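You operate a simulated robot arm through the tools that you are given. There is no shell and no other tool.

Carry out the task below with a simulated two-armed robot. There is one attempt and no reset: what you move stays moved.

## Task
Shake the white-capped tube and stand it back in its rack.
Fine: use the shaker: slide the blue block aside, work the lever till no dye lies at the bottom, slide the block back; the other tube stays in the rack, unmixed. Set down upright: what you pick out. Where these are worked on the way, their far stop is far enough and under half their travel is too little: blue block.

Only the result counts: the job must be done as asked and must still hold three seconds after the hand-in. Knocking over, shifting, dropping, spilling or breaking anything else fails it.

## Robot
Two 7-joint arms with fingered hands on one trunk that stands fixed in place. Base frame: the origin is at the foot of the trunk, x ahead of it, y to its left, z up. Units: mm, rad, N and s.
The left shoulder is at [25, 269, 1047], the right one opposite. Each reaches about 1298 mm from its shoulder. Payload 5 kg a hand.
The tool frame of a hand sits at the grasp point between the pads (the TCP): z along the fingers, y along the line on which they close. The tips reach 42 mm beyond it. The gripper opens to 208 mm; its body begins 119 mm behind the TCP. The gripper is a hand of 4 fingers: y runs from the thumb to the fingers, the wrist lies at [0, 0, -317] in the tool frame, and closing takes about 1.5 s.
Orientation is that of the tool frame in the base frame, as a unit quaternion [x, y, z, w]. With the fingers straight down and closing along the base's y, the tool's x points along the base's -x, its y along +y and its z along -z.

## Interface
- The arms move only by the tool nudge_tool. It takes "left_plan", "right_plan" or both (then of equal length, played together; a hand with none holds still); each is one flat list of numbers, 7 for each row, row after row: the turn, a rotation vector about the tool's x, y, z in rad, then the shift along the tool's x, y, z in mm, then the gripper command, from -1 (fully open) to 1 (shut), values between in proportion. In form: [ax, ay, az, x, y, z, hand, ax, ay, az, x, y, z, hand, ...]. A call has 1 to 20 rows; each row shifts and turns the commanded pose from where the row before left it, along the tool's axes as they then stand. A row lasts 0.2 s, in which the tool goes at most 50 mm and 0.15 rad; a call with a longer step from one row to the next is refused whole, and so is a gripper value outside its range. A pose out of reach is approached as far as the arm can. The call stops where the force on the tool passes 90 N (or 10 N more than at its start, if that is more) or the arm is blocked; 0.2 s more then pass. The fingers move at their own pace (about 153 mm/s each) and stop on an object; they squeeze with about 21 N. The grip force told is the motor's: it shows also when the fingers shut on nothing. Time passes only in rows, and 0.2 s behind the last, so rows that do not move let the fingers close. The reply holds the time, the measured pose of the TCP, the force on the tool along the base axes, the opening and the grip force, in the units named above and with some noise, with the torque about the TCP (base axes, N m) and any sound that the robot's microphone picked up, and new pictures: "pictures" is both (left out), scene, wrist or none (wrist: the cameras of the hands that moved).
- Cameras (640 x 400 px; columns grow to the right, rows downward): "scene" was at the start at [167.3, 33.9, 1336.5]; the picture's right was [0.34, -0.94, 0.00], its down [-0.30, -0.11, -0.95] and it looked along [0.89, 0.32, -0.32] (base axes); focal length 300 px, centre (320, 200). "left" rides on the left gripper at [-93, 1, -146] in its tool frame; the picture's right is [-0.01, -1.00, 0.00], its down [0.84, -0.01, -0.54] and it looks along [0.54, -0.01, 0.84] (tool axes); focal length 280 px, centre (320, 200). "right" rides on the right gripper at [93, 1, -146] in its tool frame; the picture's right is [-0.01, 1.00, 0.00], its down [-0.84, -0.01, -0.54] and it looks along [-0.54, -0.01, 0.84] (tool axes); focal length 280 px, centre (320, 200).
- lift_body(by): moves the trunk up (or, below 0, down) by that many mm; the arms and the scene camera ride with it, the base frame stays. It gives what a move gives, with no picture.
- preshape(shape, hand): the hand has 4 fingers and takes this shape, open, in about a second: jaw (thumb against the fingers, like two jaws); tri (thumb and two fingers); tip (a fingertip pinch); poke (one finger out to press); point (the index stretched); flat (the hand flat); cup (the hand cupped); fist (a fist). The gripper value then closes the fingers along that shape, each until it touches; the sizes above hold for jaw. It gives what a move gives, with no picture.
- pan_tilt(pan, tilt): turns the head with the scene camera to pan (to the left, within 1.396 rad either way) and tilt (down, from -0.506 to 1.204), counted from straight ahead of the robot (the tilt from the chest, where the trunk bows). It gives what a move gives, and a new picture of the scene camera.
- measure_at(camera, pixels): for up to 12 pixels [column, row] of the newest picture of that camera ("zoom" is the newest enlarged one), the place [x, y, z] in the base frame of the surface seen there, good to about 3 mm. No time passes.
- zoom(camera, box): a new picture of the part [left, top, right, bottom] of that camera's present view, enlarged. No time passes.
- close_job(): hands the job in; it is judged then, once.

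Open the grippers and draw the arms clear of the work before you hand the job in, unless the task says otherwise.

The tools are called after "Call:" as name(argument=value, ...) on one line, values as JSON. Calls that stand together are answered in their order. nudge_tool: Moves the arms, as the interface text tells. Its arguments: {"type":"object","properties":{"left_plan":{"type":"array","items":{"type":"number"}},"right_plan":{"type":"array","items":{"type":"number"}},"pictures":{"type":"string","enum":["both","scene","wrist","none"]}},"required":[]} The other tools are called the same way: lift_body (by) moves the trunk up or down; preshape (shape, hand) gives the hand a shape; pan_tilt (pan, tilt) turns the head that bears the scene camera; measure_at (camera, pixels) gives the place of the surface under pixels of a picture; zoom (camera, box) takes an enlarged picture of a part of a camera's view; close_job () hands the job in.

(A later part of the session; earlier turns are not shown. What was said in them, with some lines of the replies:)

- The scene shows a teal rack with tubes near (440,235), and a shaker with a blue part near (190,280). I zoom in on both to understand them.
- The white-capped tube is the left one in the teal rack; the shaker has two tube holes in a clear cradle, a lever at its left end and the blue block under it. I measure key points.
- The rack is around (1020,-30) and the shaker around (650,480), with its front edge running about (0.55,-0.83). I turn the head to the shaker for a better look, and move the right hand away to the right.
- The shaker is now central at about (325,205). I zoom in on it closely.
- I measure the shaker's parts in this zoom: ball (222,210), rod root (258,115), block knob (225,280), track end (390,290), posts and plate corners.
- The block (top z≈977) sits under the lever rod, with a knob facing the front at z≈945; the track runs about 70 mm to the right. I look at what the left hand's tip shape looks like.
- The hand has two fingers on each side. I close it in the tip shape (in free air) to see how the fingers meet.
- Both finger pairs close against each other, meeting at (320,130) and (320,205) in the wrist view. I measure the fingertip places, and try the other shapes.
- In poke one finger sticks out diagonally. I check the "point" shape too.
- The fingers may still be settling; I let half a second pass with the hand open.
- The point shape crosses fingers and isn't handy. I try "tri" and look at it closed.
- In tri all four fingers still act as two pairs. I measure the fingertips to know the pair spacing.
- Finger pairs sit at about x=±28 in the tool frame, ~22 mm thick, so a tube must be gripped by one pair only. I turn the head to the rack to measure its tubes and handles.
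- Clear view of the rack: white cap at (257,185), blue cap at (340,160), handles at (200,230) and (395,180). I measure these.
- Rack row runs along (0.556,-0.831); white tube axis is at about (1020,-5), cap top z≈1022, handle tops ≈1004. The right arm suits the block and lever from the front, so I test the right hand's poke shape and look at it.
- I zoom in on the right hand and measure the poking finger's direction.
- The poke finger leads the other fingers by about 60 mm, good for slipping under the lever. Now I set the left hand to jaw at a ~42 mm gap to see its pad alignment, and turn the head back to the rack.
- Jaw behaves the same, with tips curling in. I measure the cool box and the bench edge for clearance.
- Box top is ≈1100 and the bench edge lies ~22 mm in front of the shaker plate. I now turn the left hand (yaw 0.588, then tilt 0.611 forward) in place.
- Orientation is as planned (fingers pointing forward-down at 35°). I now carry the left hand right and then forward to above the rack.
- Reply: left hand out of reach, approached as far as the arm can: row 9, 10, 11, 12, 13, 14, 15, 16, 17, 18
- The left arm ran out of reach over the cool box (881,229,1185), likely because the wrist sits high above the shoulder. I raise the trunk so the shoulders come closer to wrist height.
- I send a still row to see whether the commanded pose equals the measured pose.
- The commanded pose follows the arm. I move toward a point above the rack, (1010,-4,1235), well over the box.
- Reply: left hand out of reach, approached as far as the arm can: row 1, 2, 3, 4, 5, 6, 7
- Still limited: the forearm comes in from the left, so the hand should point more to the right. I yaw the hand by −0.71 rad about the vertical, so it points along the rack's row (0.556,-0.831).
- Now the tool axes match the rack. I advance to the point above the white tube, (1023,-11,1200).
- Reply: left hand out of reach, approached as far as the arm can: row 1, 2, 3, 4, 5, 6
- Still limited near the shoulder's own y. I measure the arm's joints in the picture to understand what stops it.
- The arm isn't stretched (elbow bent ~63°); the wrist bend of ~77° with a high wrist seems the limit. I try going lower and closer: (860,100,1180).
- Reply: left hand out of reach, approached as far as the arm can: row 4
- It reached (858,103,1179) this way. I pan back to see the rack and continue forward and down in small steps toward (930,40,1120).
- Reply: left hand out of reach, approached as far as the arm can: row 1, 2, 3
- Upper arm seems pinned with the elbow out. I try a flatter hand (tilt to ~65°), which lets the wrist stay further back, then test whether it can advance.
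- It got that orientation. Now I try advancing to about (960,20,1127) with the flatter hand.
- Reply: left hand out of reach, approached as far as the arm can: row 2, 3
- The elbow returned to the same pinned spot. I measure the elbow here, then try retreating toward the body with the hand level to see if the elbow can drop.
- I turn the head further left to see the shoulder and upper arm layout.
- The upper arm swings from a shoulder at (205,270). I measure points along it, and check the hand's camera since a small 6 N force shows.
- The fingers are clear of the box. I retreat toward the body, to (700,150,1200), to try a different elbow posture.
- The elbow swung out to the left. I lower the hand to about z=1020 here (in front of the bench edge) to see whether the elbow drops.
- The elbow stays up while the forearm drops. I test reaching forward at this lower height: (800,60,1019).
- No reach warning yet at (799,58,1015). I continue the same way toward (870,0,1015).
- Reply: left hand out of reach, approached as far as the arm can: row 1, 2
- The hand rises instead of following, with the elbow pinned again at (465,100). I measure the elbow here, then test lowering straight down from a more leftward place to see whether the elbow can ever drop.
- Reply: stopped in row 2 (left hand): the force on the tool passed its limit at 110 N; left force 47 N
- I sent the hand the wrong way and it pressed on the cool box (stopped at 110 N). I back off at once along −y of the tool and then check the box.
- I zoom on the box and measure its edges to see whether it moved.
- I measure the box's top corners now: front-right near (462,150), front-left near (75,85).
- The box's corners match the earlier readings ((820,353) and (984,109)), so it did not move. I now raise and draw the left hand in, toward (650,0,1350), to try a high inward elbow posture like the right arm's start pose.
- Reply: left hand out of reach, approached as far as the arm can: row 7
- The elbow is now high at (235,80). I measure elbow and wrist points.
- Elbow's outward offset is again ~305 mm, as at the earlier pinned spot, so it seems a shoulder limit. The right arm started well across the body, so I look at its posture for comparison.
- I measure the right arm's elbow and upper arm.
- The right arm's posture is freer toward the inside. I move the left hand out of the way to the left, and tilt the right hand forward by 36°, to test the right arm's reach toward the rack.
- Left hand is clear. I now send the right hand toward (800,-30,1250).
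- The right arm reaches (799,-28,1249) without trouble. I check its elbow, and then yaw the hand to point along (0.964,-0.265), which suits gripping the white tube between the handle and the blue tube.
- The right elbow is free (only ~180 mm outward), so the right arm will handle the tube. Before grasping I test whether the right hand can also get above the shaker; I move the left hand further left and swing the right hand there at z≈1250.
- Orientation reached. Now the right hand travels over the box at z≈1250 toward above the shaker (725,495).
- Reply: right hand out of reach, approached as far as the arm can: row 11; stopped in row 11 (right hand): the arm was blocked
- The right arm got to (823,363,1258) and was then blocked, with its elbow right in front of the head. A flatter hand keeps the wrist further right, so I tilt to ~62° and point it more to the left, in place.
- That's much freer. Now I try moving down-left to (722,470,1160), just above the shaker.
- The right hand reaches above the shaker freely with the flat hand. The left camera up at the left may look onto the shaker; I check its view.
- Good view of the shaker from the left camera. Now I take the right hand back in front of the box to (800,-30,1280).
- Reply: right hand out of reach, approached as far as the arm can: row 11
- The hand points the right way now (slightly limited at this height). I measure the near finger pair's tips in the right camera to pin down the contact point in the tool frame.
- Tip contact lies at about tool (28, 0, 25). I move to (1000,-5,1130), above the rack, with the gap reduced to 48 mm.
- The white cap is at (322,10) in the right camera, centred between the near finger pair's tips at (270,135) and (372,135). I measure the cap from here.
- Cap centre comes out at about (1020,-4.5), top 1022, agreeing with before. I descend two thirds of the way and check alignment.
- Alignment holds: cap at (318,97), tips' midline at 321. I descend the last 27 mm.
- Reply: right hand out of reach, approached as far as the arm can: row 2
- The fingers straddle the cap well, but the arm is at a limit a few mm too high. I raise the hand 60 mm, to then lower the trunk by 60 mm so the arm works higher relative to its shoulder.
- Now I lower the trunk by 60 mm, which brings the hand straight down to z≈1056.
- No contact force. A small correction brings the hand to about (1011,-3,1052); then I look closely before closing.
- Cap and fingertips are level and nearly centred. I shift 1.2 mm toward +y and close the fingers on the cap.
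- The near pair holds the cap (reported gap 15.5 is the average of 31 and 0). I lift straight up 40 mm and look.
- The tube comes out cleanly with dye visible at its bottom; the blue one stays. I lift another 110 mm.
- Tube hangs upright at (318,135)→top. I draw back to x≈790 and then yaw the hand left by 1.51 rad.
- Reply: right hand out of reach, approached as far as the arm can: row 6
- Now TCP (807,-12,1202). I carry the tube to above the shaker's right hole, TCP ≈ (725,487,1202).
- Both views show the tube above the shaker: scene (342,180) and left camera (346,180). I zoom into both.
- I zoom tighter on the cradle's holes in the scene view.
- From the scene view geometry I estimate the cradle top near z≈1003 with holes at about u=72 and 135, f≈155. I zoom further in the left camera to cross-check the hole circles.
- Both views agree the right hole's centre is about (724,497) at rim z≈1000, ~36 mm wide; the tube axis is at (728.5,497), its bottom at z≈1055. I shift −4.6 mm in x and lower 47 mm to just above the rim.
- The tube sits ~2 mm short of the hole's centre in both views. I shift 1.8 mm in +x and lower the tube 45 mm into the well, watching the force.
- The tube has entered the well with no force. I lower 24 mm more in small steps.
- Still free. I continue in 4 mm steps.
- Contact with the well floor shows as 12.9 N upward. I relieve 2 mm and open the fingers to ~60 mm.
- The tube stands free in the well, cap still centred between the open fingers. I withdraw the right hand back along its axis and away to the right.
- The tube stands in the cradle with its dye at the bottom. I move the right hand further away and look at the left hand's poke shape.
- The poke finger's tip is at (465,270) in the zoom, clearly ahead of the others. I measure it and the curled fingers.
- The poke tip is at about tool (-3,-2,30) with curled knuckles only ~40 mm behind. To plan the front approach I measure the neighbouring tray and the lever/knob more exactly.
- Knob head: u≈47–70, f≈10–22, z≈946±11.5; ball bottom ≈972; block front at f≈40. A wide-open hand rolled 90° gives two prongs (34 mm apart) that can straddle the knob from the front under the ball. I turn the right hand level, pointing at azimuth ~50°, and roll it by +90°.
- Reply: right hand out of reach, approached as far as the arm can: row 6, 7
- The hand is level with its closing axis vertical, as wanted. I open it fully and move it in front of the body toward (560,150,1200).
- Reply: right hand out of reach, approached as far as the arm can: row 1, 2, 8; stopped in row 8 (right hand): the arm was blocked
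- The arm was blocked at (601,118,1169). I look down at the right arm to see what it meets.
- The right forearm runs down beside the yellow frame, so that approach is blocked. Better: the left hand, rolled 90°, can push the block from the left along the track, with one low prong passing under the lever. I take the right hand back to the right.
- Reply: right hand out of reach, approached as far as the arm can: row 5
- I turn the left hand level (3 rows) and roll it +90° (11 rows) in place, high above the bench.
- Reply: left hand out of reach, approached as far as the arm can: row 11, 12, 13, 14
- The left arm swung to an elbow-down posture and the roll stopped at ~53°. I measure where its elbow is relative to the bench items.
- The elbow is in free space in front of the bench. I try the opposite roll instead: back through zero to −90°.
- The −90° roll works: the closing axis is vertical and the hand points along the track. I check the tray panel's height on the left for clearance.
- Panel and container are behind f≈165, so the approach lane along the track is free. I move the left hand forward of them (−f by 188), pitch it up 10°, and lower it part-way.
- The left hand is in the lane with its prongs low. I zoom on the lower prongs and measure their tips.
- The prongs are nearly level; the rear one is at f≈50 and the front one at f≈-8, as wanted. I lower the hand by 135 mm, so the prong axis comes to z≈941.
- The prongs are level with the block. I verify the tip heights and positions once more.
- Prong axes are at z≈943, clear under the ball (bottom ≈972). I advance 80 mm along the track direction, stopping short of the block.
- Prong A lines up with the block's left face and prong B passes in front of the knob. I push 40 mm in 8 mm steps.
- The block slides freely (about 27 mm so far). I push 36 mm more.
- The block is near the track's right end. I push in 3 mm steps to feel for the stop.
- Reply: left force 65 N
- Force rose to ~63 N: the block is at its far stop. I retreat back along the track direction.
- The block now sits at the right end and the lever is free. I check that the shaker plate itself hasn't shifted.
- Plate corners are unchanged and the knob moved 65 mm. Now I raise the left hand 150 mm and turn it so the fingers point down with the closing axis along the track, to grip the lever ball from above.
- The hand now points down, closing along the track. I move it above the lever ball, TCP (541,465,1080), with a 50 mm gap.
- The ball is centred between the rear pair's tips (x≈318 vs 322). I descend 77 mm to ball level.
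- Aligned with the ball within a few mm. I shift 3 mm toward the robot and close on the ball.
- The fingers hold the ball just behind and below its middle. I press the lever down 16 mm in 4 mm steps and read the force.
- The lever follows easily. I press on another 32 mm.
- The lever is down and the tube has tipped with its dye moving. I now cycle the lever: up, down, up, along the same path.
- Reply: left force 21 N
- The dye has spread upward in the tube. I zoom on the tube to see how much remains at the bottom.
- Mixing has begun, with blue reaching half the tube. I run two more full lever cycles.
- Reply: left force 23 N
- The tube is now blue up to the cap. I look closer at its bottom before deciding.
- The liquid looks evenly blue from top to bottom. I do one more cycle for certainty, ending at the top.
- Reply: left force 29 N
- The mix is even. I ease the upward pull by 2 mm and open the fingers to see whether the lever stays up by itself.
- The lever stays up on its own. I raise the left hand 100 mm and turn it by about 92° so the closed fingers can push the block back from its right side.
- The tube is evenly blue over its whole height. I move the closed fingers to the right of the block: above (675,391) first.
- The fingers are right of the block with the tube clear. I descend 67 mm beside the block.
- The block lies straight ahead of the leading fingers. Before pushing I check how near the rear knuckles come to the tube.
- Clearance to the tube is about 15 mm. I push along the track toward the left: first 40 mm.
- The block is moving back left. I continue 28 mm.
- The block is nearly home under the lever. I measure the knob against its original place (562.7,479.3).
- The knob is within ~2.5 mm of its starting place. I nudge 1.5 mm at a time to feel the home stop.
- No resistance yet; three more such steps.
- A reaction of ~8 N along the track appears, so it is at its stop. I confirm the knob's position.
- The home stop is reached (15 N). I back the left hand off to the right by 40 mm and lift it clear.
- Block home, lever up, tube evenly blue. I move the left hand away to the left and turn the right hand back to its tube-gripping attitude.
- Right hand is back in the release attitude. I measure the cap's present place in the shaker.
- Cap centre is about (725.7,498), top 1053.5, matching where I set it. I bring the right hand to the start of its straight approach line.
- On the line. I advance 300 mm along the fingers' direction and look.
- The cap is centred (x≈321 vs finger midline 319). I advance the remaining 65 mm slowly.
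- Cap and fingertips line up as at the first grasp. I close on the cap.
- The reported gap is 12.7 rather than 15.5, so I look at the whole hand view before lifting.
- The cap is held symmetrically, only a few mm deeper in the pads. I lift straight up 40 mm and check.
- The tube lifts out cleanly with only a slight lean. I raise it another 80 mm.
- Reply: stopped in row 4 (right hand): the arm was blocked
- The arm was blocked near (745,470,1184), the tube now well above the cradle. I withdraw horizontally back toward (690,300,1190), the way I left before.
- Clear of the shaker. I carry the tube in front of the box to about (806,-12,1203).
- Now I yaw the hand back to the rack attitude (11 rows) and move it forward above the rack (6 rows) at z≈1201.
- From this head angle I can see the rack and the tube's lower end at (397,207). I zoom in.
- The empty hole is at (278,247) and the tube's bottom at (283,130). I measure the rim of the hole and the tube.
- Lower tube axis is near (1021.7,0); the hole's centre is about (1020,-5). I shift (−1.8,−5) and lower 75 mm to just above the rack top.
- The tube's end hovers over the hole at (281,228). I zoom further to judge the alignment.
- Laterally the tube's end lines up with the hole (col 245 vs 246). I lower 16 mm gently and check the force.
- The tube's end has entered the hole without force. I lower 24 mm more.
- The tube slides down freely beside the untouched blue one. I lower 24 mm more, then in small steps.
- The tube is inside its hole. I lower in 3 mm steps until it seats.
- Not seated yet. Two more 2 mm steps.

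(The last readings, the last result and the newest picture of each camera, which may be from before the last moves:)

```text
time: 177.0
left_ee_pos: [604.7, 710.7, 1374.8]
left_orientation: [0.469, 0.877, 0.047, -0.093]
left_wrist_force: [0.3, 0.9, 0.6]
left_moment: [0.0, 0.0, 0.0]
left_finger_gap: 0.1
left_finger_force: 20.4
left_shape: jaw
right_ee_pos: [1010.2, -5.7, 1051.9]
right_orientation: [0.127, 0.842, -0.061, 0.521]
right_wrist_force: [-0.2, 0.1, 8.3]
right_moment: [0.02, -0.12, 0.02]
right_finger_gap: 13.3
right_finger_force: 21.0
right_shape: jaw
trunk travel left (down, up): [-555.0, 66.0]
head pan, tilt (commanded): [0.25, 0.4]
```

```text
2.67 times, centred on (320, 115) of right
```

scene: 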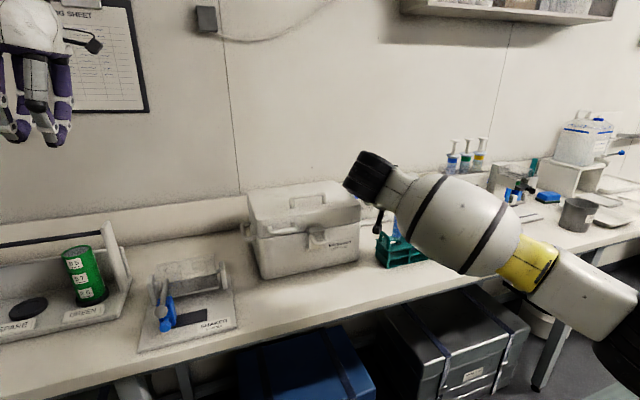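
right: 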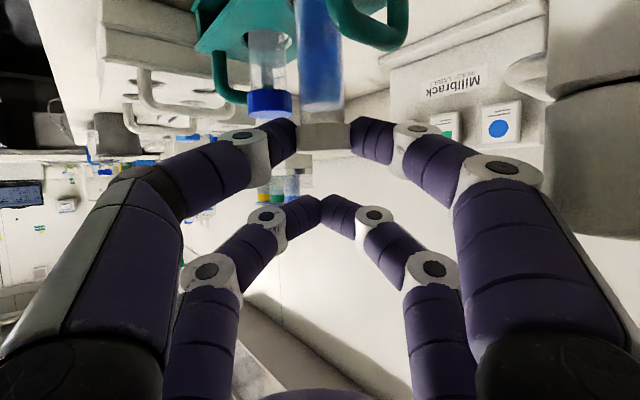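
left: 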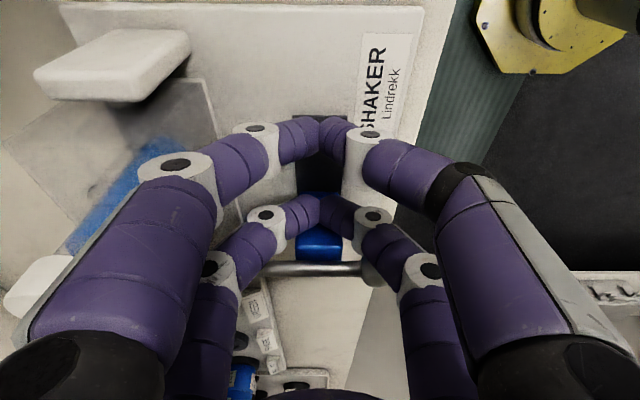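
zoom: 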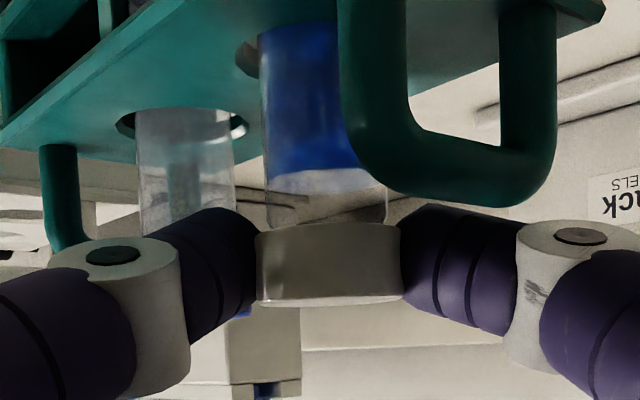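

Seated, with 8 N on the floor of the rack. I open the fingers gently to 48 mm.

Call:
nudge_tool(right_plan=[0, 0, 0, -0.9, 0, -0.45, 1, 0, 0, 0, 0, 0, 0, 0.8, 0, 0, 0, 0, 0, 0, 0.7, 0, 0, 0, 0, 0, 0, 0.6, 0, 0, 0, 0, 0, 0, 0.54, 0, 0, 0, 0, 0, 0, 0.54], pictures="wrist")

Call:
zoom(camera="right", box=[200, 40, 440, 190])

```text
time: 178.4
left_ee_pos: [603.9, 712.8, 1375.1]
left_orientation: [0.469, 0.877, 0.048, -0.093]
left_wrist_force: [0.2, 0.1, 0.9]
left_moment: [-0.01, -0.01, -0.01]
left_finger_gap: 0.2
left_finger_force: 20.6
left_shape: jaw
right_ee_pos: [1010.2, -6.1, 1050.5]
right_orientation: [0.127, 0.842, -0.062, 0.521]
right_wrist_force: [0.0, -0.5, 0.7]
right_moment: [0.0, -0.02, -0.03]
right_finger_gap: 47.4
right_finger_force: 0.0
right_shape: jaw
trunk travel left (down, up): [-555.0, 66.0]
head pan, tilt (commanded): [0.25, 0.4]
```

right: 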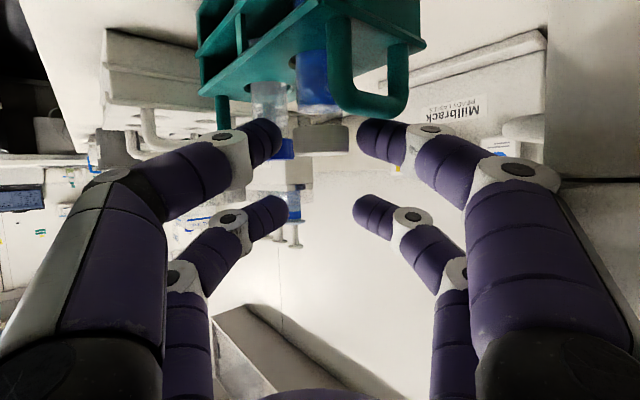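

```text
2.67 times, centred on (320, 115) of right
```

zoom: 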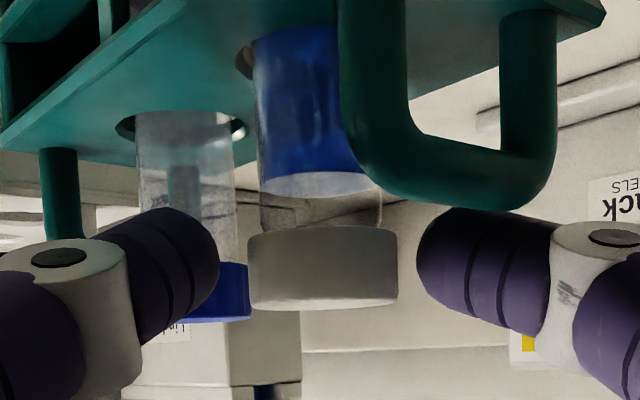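

Released; the cap is free between the fingers. I raise the hand straight up 80 mm.

Call:
nudge_tool(right_plan=[0, 0, 0, -8.9, 0.3, -4.5, 0.54, 0, 0, 0, -13.4, 0.4, -6.7, 0.54, 0, 0, 0, -17.9, 0.5, -9, 0.54, 0, 0, 0, -26.8, 0.8, -13.5, 0.54, 0, 0, 0, -26.8, 0.8, -13.5, 0.54, 0, 0, 0, -26.8, 0.8, -13.5, 0.54], pictures="both")

Call:
zoom(camera="right", box=[200, 0, 440, 150])

```text
time: 179.8
left_ee_pos: [603.3, 711.8, 1373.8]
left_orientation: [0.469, 0.877, 0.048, -0.092]
left_wrist_force: [-0.9, 0.8, 0.6]
left_moment: [0.0, -0.09, -0.02]
left_finger_gap: 0.0
left_finger_force: 21.0
left_shape: jaw
right_ee_pos: [1010.0, -6.1, 1186.7]
right_orientation: [0.126, 0.842, -0.061, 0.521]
right_wrist_force: [-0.3, 0.8, -0.1]
right_moment: [-0.02, -0.02, -0.02]
right_finger_gap: 47.4
right_finger_force: 0.1
right_shape: jaw
trunk travel left (down, up): [-555.0, 66.0]
head pan, tilt (commanded): [0.25, 0.4]
```

scene: 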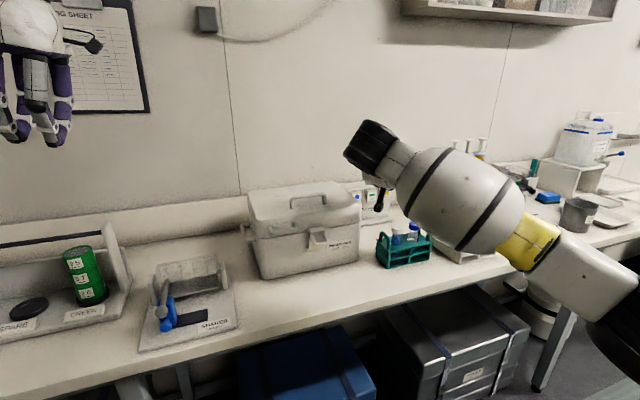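
right: 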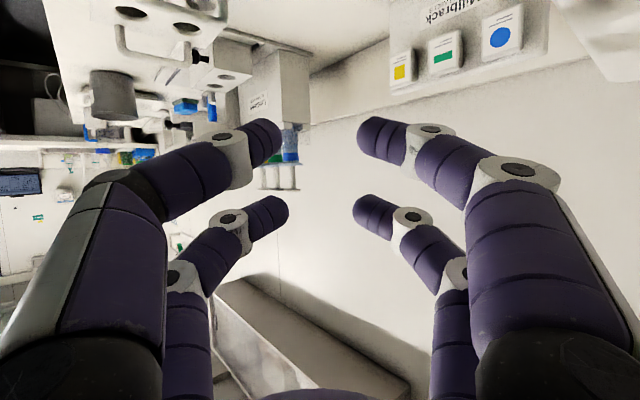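

```text
2.67 times, centred on (320, 75) of right
```

zoom: 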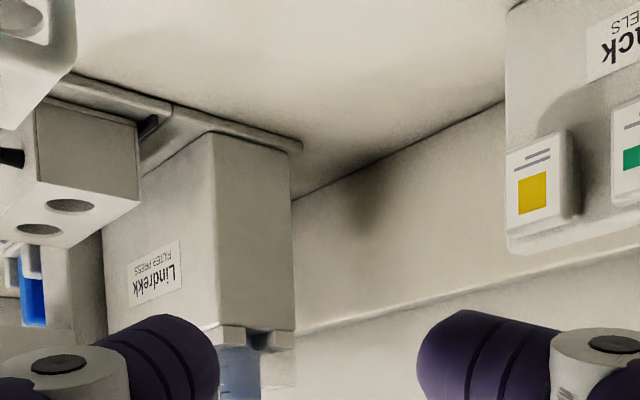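

The hand is clear above. I draw the right arm back and open it, and open the left hand too.

Call:
nudge_tool(right_plan=[0, 0, 0, 9.6, -20.5, -35.1, 0.54, 0, 0, 0, 9.6, -20.5, -35.1, 0.54, 0, 0, 0, 9.6, -20.5, -35.1, 0.2, 0, 0, 0, 9.6, -20.5, -35.1, -0.2, 0, 0, 0, 9.6, -20.5, -35.1, -0.6, 0, 0, 0, 9.6, -20.5, -35.1, -1, 0, 0, 0, 9.6, -20.5, -35.1, -1, 0, 0, 0, 9.6, -20.5, -35.1, -1, 0, 0, 0, 9.6, -20.5, -35.1, -1], left_plan=[0, 0, 0, 0, 0, 0, 0.5, 0, 0, 0, 0, 0, 0, 0, 0, 0, 0, 0, 0, 0, -0.5, 0, 0, 0, 0, 0, 0, -1, 0, 0, 0, 0, 0, 0, -1, 0, 0, 0, 0, 0, 0, -1, 0, 0, 0, 0, 0, 0, -1, 0, 0, 0, 0, 0, 0, -1, 0, 0, 0, 0, 0, 0, -1], pictures="scene")

Call:
zoom(camera="scene", box=[360, 200, 450, 280])

Call:
zoom(camera="scene", box=[120, 240, 250, 360])

```text
time: 181.8
left_ee_pos: [603.3, 709.7, 1376.1]
left_orientation: [0.47, 0.877, 0.05, -0.091]
left_wrist_force: [-2.1, -0.7, 1.3]
left_moment: [0.12, -0.28, -0.09]
left_finger_gap: 207.9
left_finger_force: 0.2
left_shape: jaw
right_ee_pos: [781.6, -117.1, 1253.9]
right_orientation: [0.122, 0.842, -0.059, 0.522]
right_wrist_force: [-1.3, -0.6, -0.2]
right_moment: [0.03, -0.05, 0.13]
right_finger_gap: 207.9
right_finger_force: 0.0
right_shape: jaw
right hand out of reach, approached as far as the arm can: row 6, 7, 8, 9
trunk travel left (down, up): [-555.0, 66.0]
head pan, tilt (commanded): [0.25, 0.4]
```

scene: 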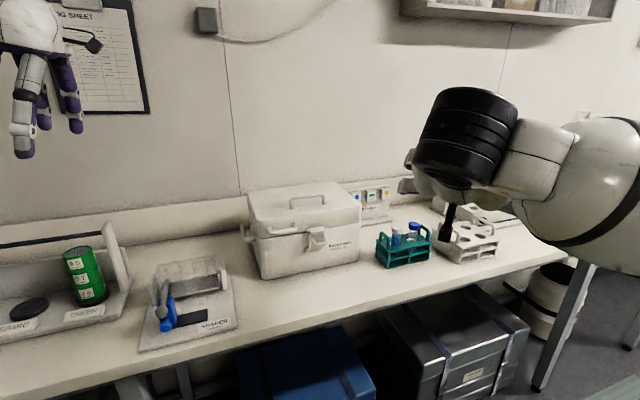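

```text
5.00 times, centred on (405, 240) of scene
```

zoom: 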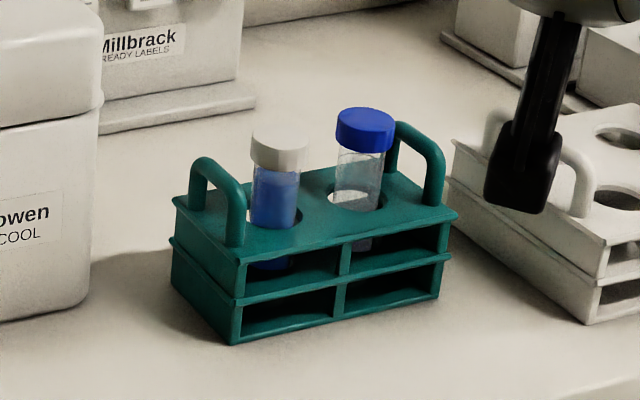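

```text
3.33 times, centred on (185, 300) of scene
```

zoom: 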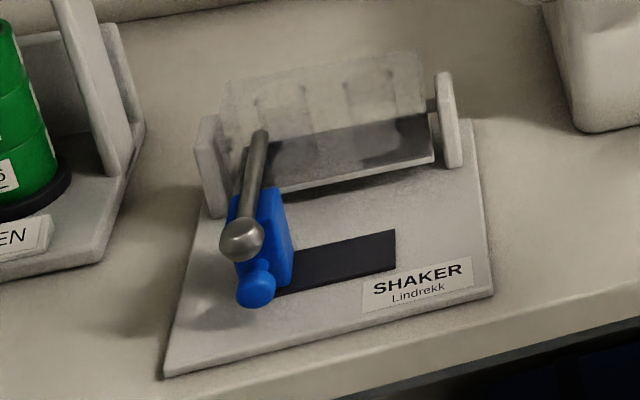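

Both tubes stand in the rack, the white-capped one evenly blue, and the shaker is locked as at the start. I check the white cap's height and lean, and the color at its bottom.

Call:
measure_at(camera="zoom", pixels=[[255, 285], [240, 240], [255, 200]])

Call:
zoom(camera="scene", box=[380, 212, 430, 265])

```text
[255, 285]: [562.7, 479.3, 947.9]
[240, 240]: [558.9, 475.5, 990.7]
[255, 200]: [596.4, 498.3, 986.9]
```

```text
7.55 times, centred on (405, 238) of scene
```

zoom: 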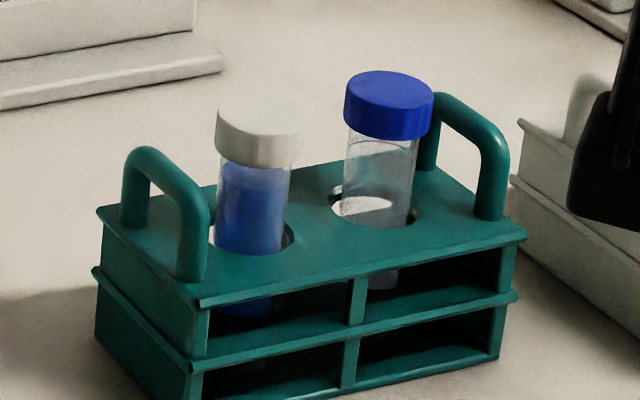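

Call:
measure_at(camera="zoom", pixels=[[258, 112], [258, 130], [258, 150], [220, 135], [298, 140], [390, 85], [390, 115], [200, 300], [525, 236], [250, 200], [205, 358]])

```text
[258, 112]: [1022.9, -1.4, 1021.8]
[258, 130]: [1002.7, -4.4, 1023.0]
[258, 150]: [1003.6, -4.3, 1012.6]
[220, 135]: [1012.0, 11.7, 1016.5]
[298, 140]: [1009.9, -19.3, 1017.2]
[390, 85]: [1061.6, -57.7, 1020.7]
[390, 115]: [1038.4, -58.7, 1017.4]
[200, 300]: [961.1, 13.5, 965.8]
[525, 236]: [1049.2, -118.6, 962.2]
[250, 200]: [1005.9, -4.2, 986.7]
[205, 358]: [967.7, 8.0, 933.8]
```

White cap top is at z=1022 and (1018,-4), as originally; the knob is back at (562.7,479.3). I draw both arms further back, clear of the bench.

Call:
nudge_tool(right_plan=[-0.125, 0.0036, -0.063, 0, 0, 0, -1, -0.125, 0.0036, -0.063, 0, 0, 0, -1, -0.125, 0.0036, -0.063, 0, 0, 0, -1, -0.125, 0.0036, -0.063, 0, 0, 0, -1, -0.125, 0.0036, -0.063, 0, 0, 0, -1, 0, 0, 0, 12.9, -4, -36.8, -1, 0, 0, 0, 12.9, -4, -36.8, -1, 0, 0, 0, 12.9, -4, -36.8, -1, 0, 0, 0, 12.9, -4, -36.8, -1, 0, 0, 0, 12.9, -4, -36.8, -1, 0, 0, 0, 12.9, -4, -36.8, -1], left_plan=[0, 0, 0, 9.7, -39.6, -5.4, -1, 0, 0, 0, 9.7, -39.6, -5.4, -1, 0, 0, 0, 9.7, -39.6, -5.4, -1, 0, 0, 0, 9.7, -39.6, -5.4, -1, 0, 0, 0, 0, 0, 0, -1, 0, 0, 0, 0, 0, 0, -1, 0, 0, 0, 0, 0, 0, -1, 0, 0, 0, 0, 0, 0, -1, 0, 0, 0, 0, 0, 0, -1, 0, 0, 0, 0, 0, 0, -1, 0, 0, 0, 0, 0, 0, -1], pictures="scene")

```text
time: 184.2
left_ee_pos: [452.5, 651.7, 1403.8]
left_orientation: [0.469, 0.877, 0.048, -0.091]
left_wrist_force: [-0.4, -0.7, 0.3]
left_moment: [-0.01, -0.07, -0.04]
left_finger_gap: 208.0
left_finger_force: 0.1
left_shape: jaw
right_ee_pos: [580.6, -234.1, 1282.2]
right_orientation: [-0.17, 0.834, 0.121, 0.511]
right_wrist_force: [-0.6, 1.1, 0.3]
right_moment: [0.03, -0.03, 0.0]
right_finger_gap: 207.9
right_finger_force: 0.1
right_shape: jaw
trunk travel left (down, up): [-555.0, 66.0]
head pan, tilt (commanded): [0.25, 0.4]
```

scene: 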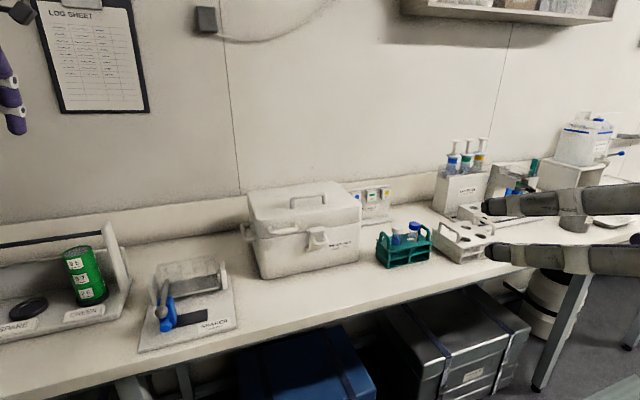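

Both arms are clear and open, the tubes stand upright in the rack, and the shaker is locked with its block home. I take one last close look at the rack and the box before handing in.

Call:
zoom(camera="scene", box=[235, 170, 455, 300])

Call:
measure_at(camera="scene", pixels=[[262, 277], [355, 265], [398, 227], [413, 225]])

```text
2.91 times, centred on (345, 235) of scene
```

zoom: 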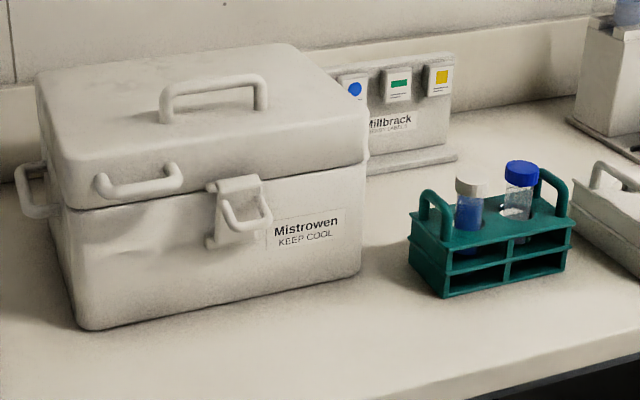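

```text
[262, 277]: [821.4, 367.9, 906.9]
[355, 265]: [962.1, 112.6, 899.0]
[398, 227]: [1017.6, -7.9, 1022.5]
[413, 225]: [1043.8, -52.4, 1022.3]
```

Everything is in place: mixed tube upright in its hole, the other untouched, block home, box where it was. I hand the job in.

Call:
close_job()

```text
The job is handed in.
```

I've handed the job in: the white-capped tube was shaken in the shaker and is standing upright back in its own hole in the rack. I don't have the judge's result.

- **Mixing:** I slid the blue block to its far stop and worked the lever through several full strokes. The tube ended evenly blue from top to bottom, with no dye left lying at the base.
- **Shaker:** the lever is back up and the block is home. The knob measures the same position as at the start.
- **Other tube:** the blue-capped tube was never moved.
- **Arms:** both hands are open and drawn back from the bench.

**Possible fault:** early on, I moved the left hand the wrong way and pressed it against the side of the cool box. The call stopped at 110 N. I compared the box's corners before and after, and they matched within measuring error (about 3 mm), so I don't believe it shifted. If the judge is stricter than that, this is the most likely cause of a fail.
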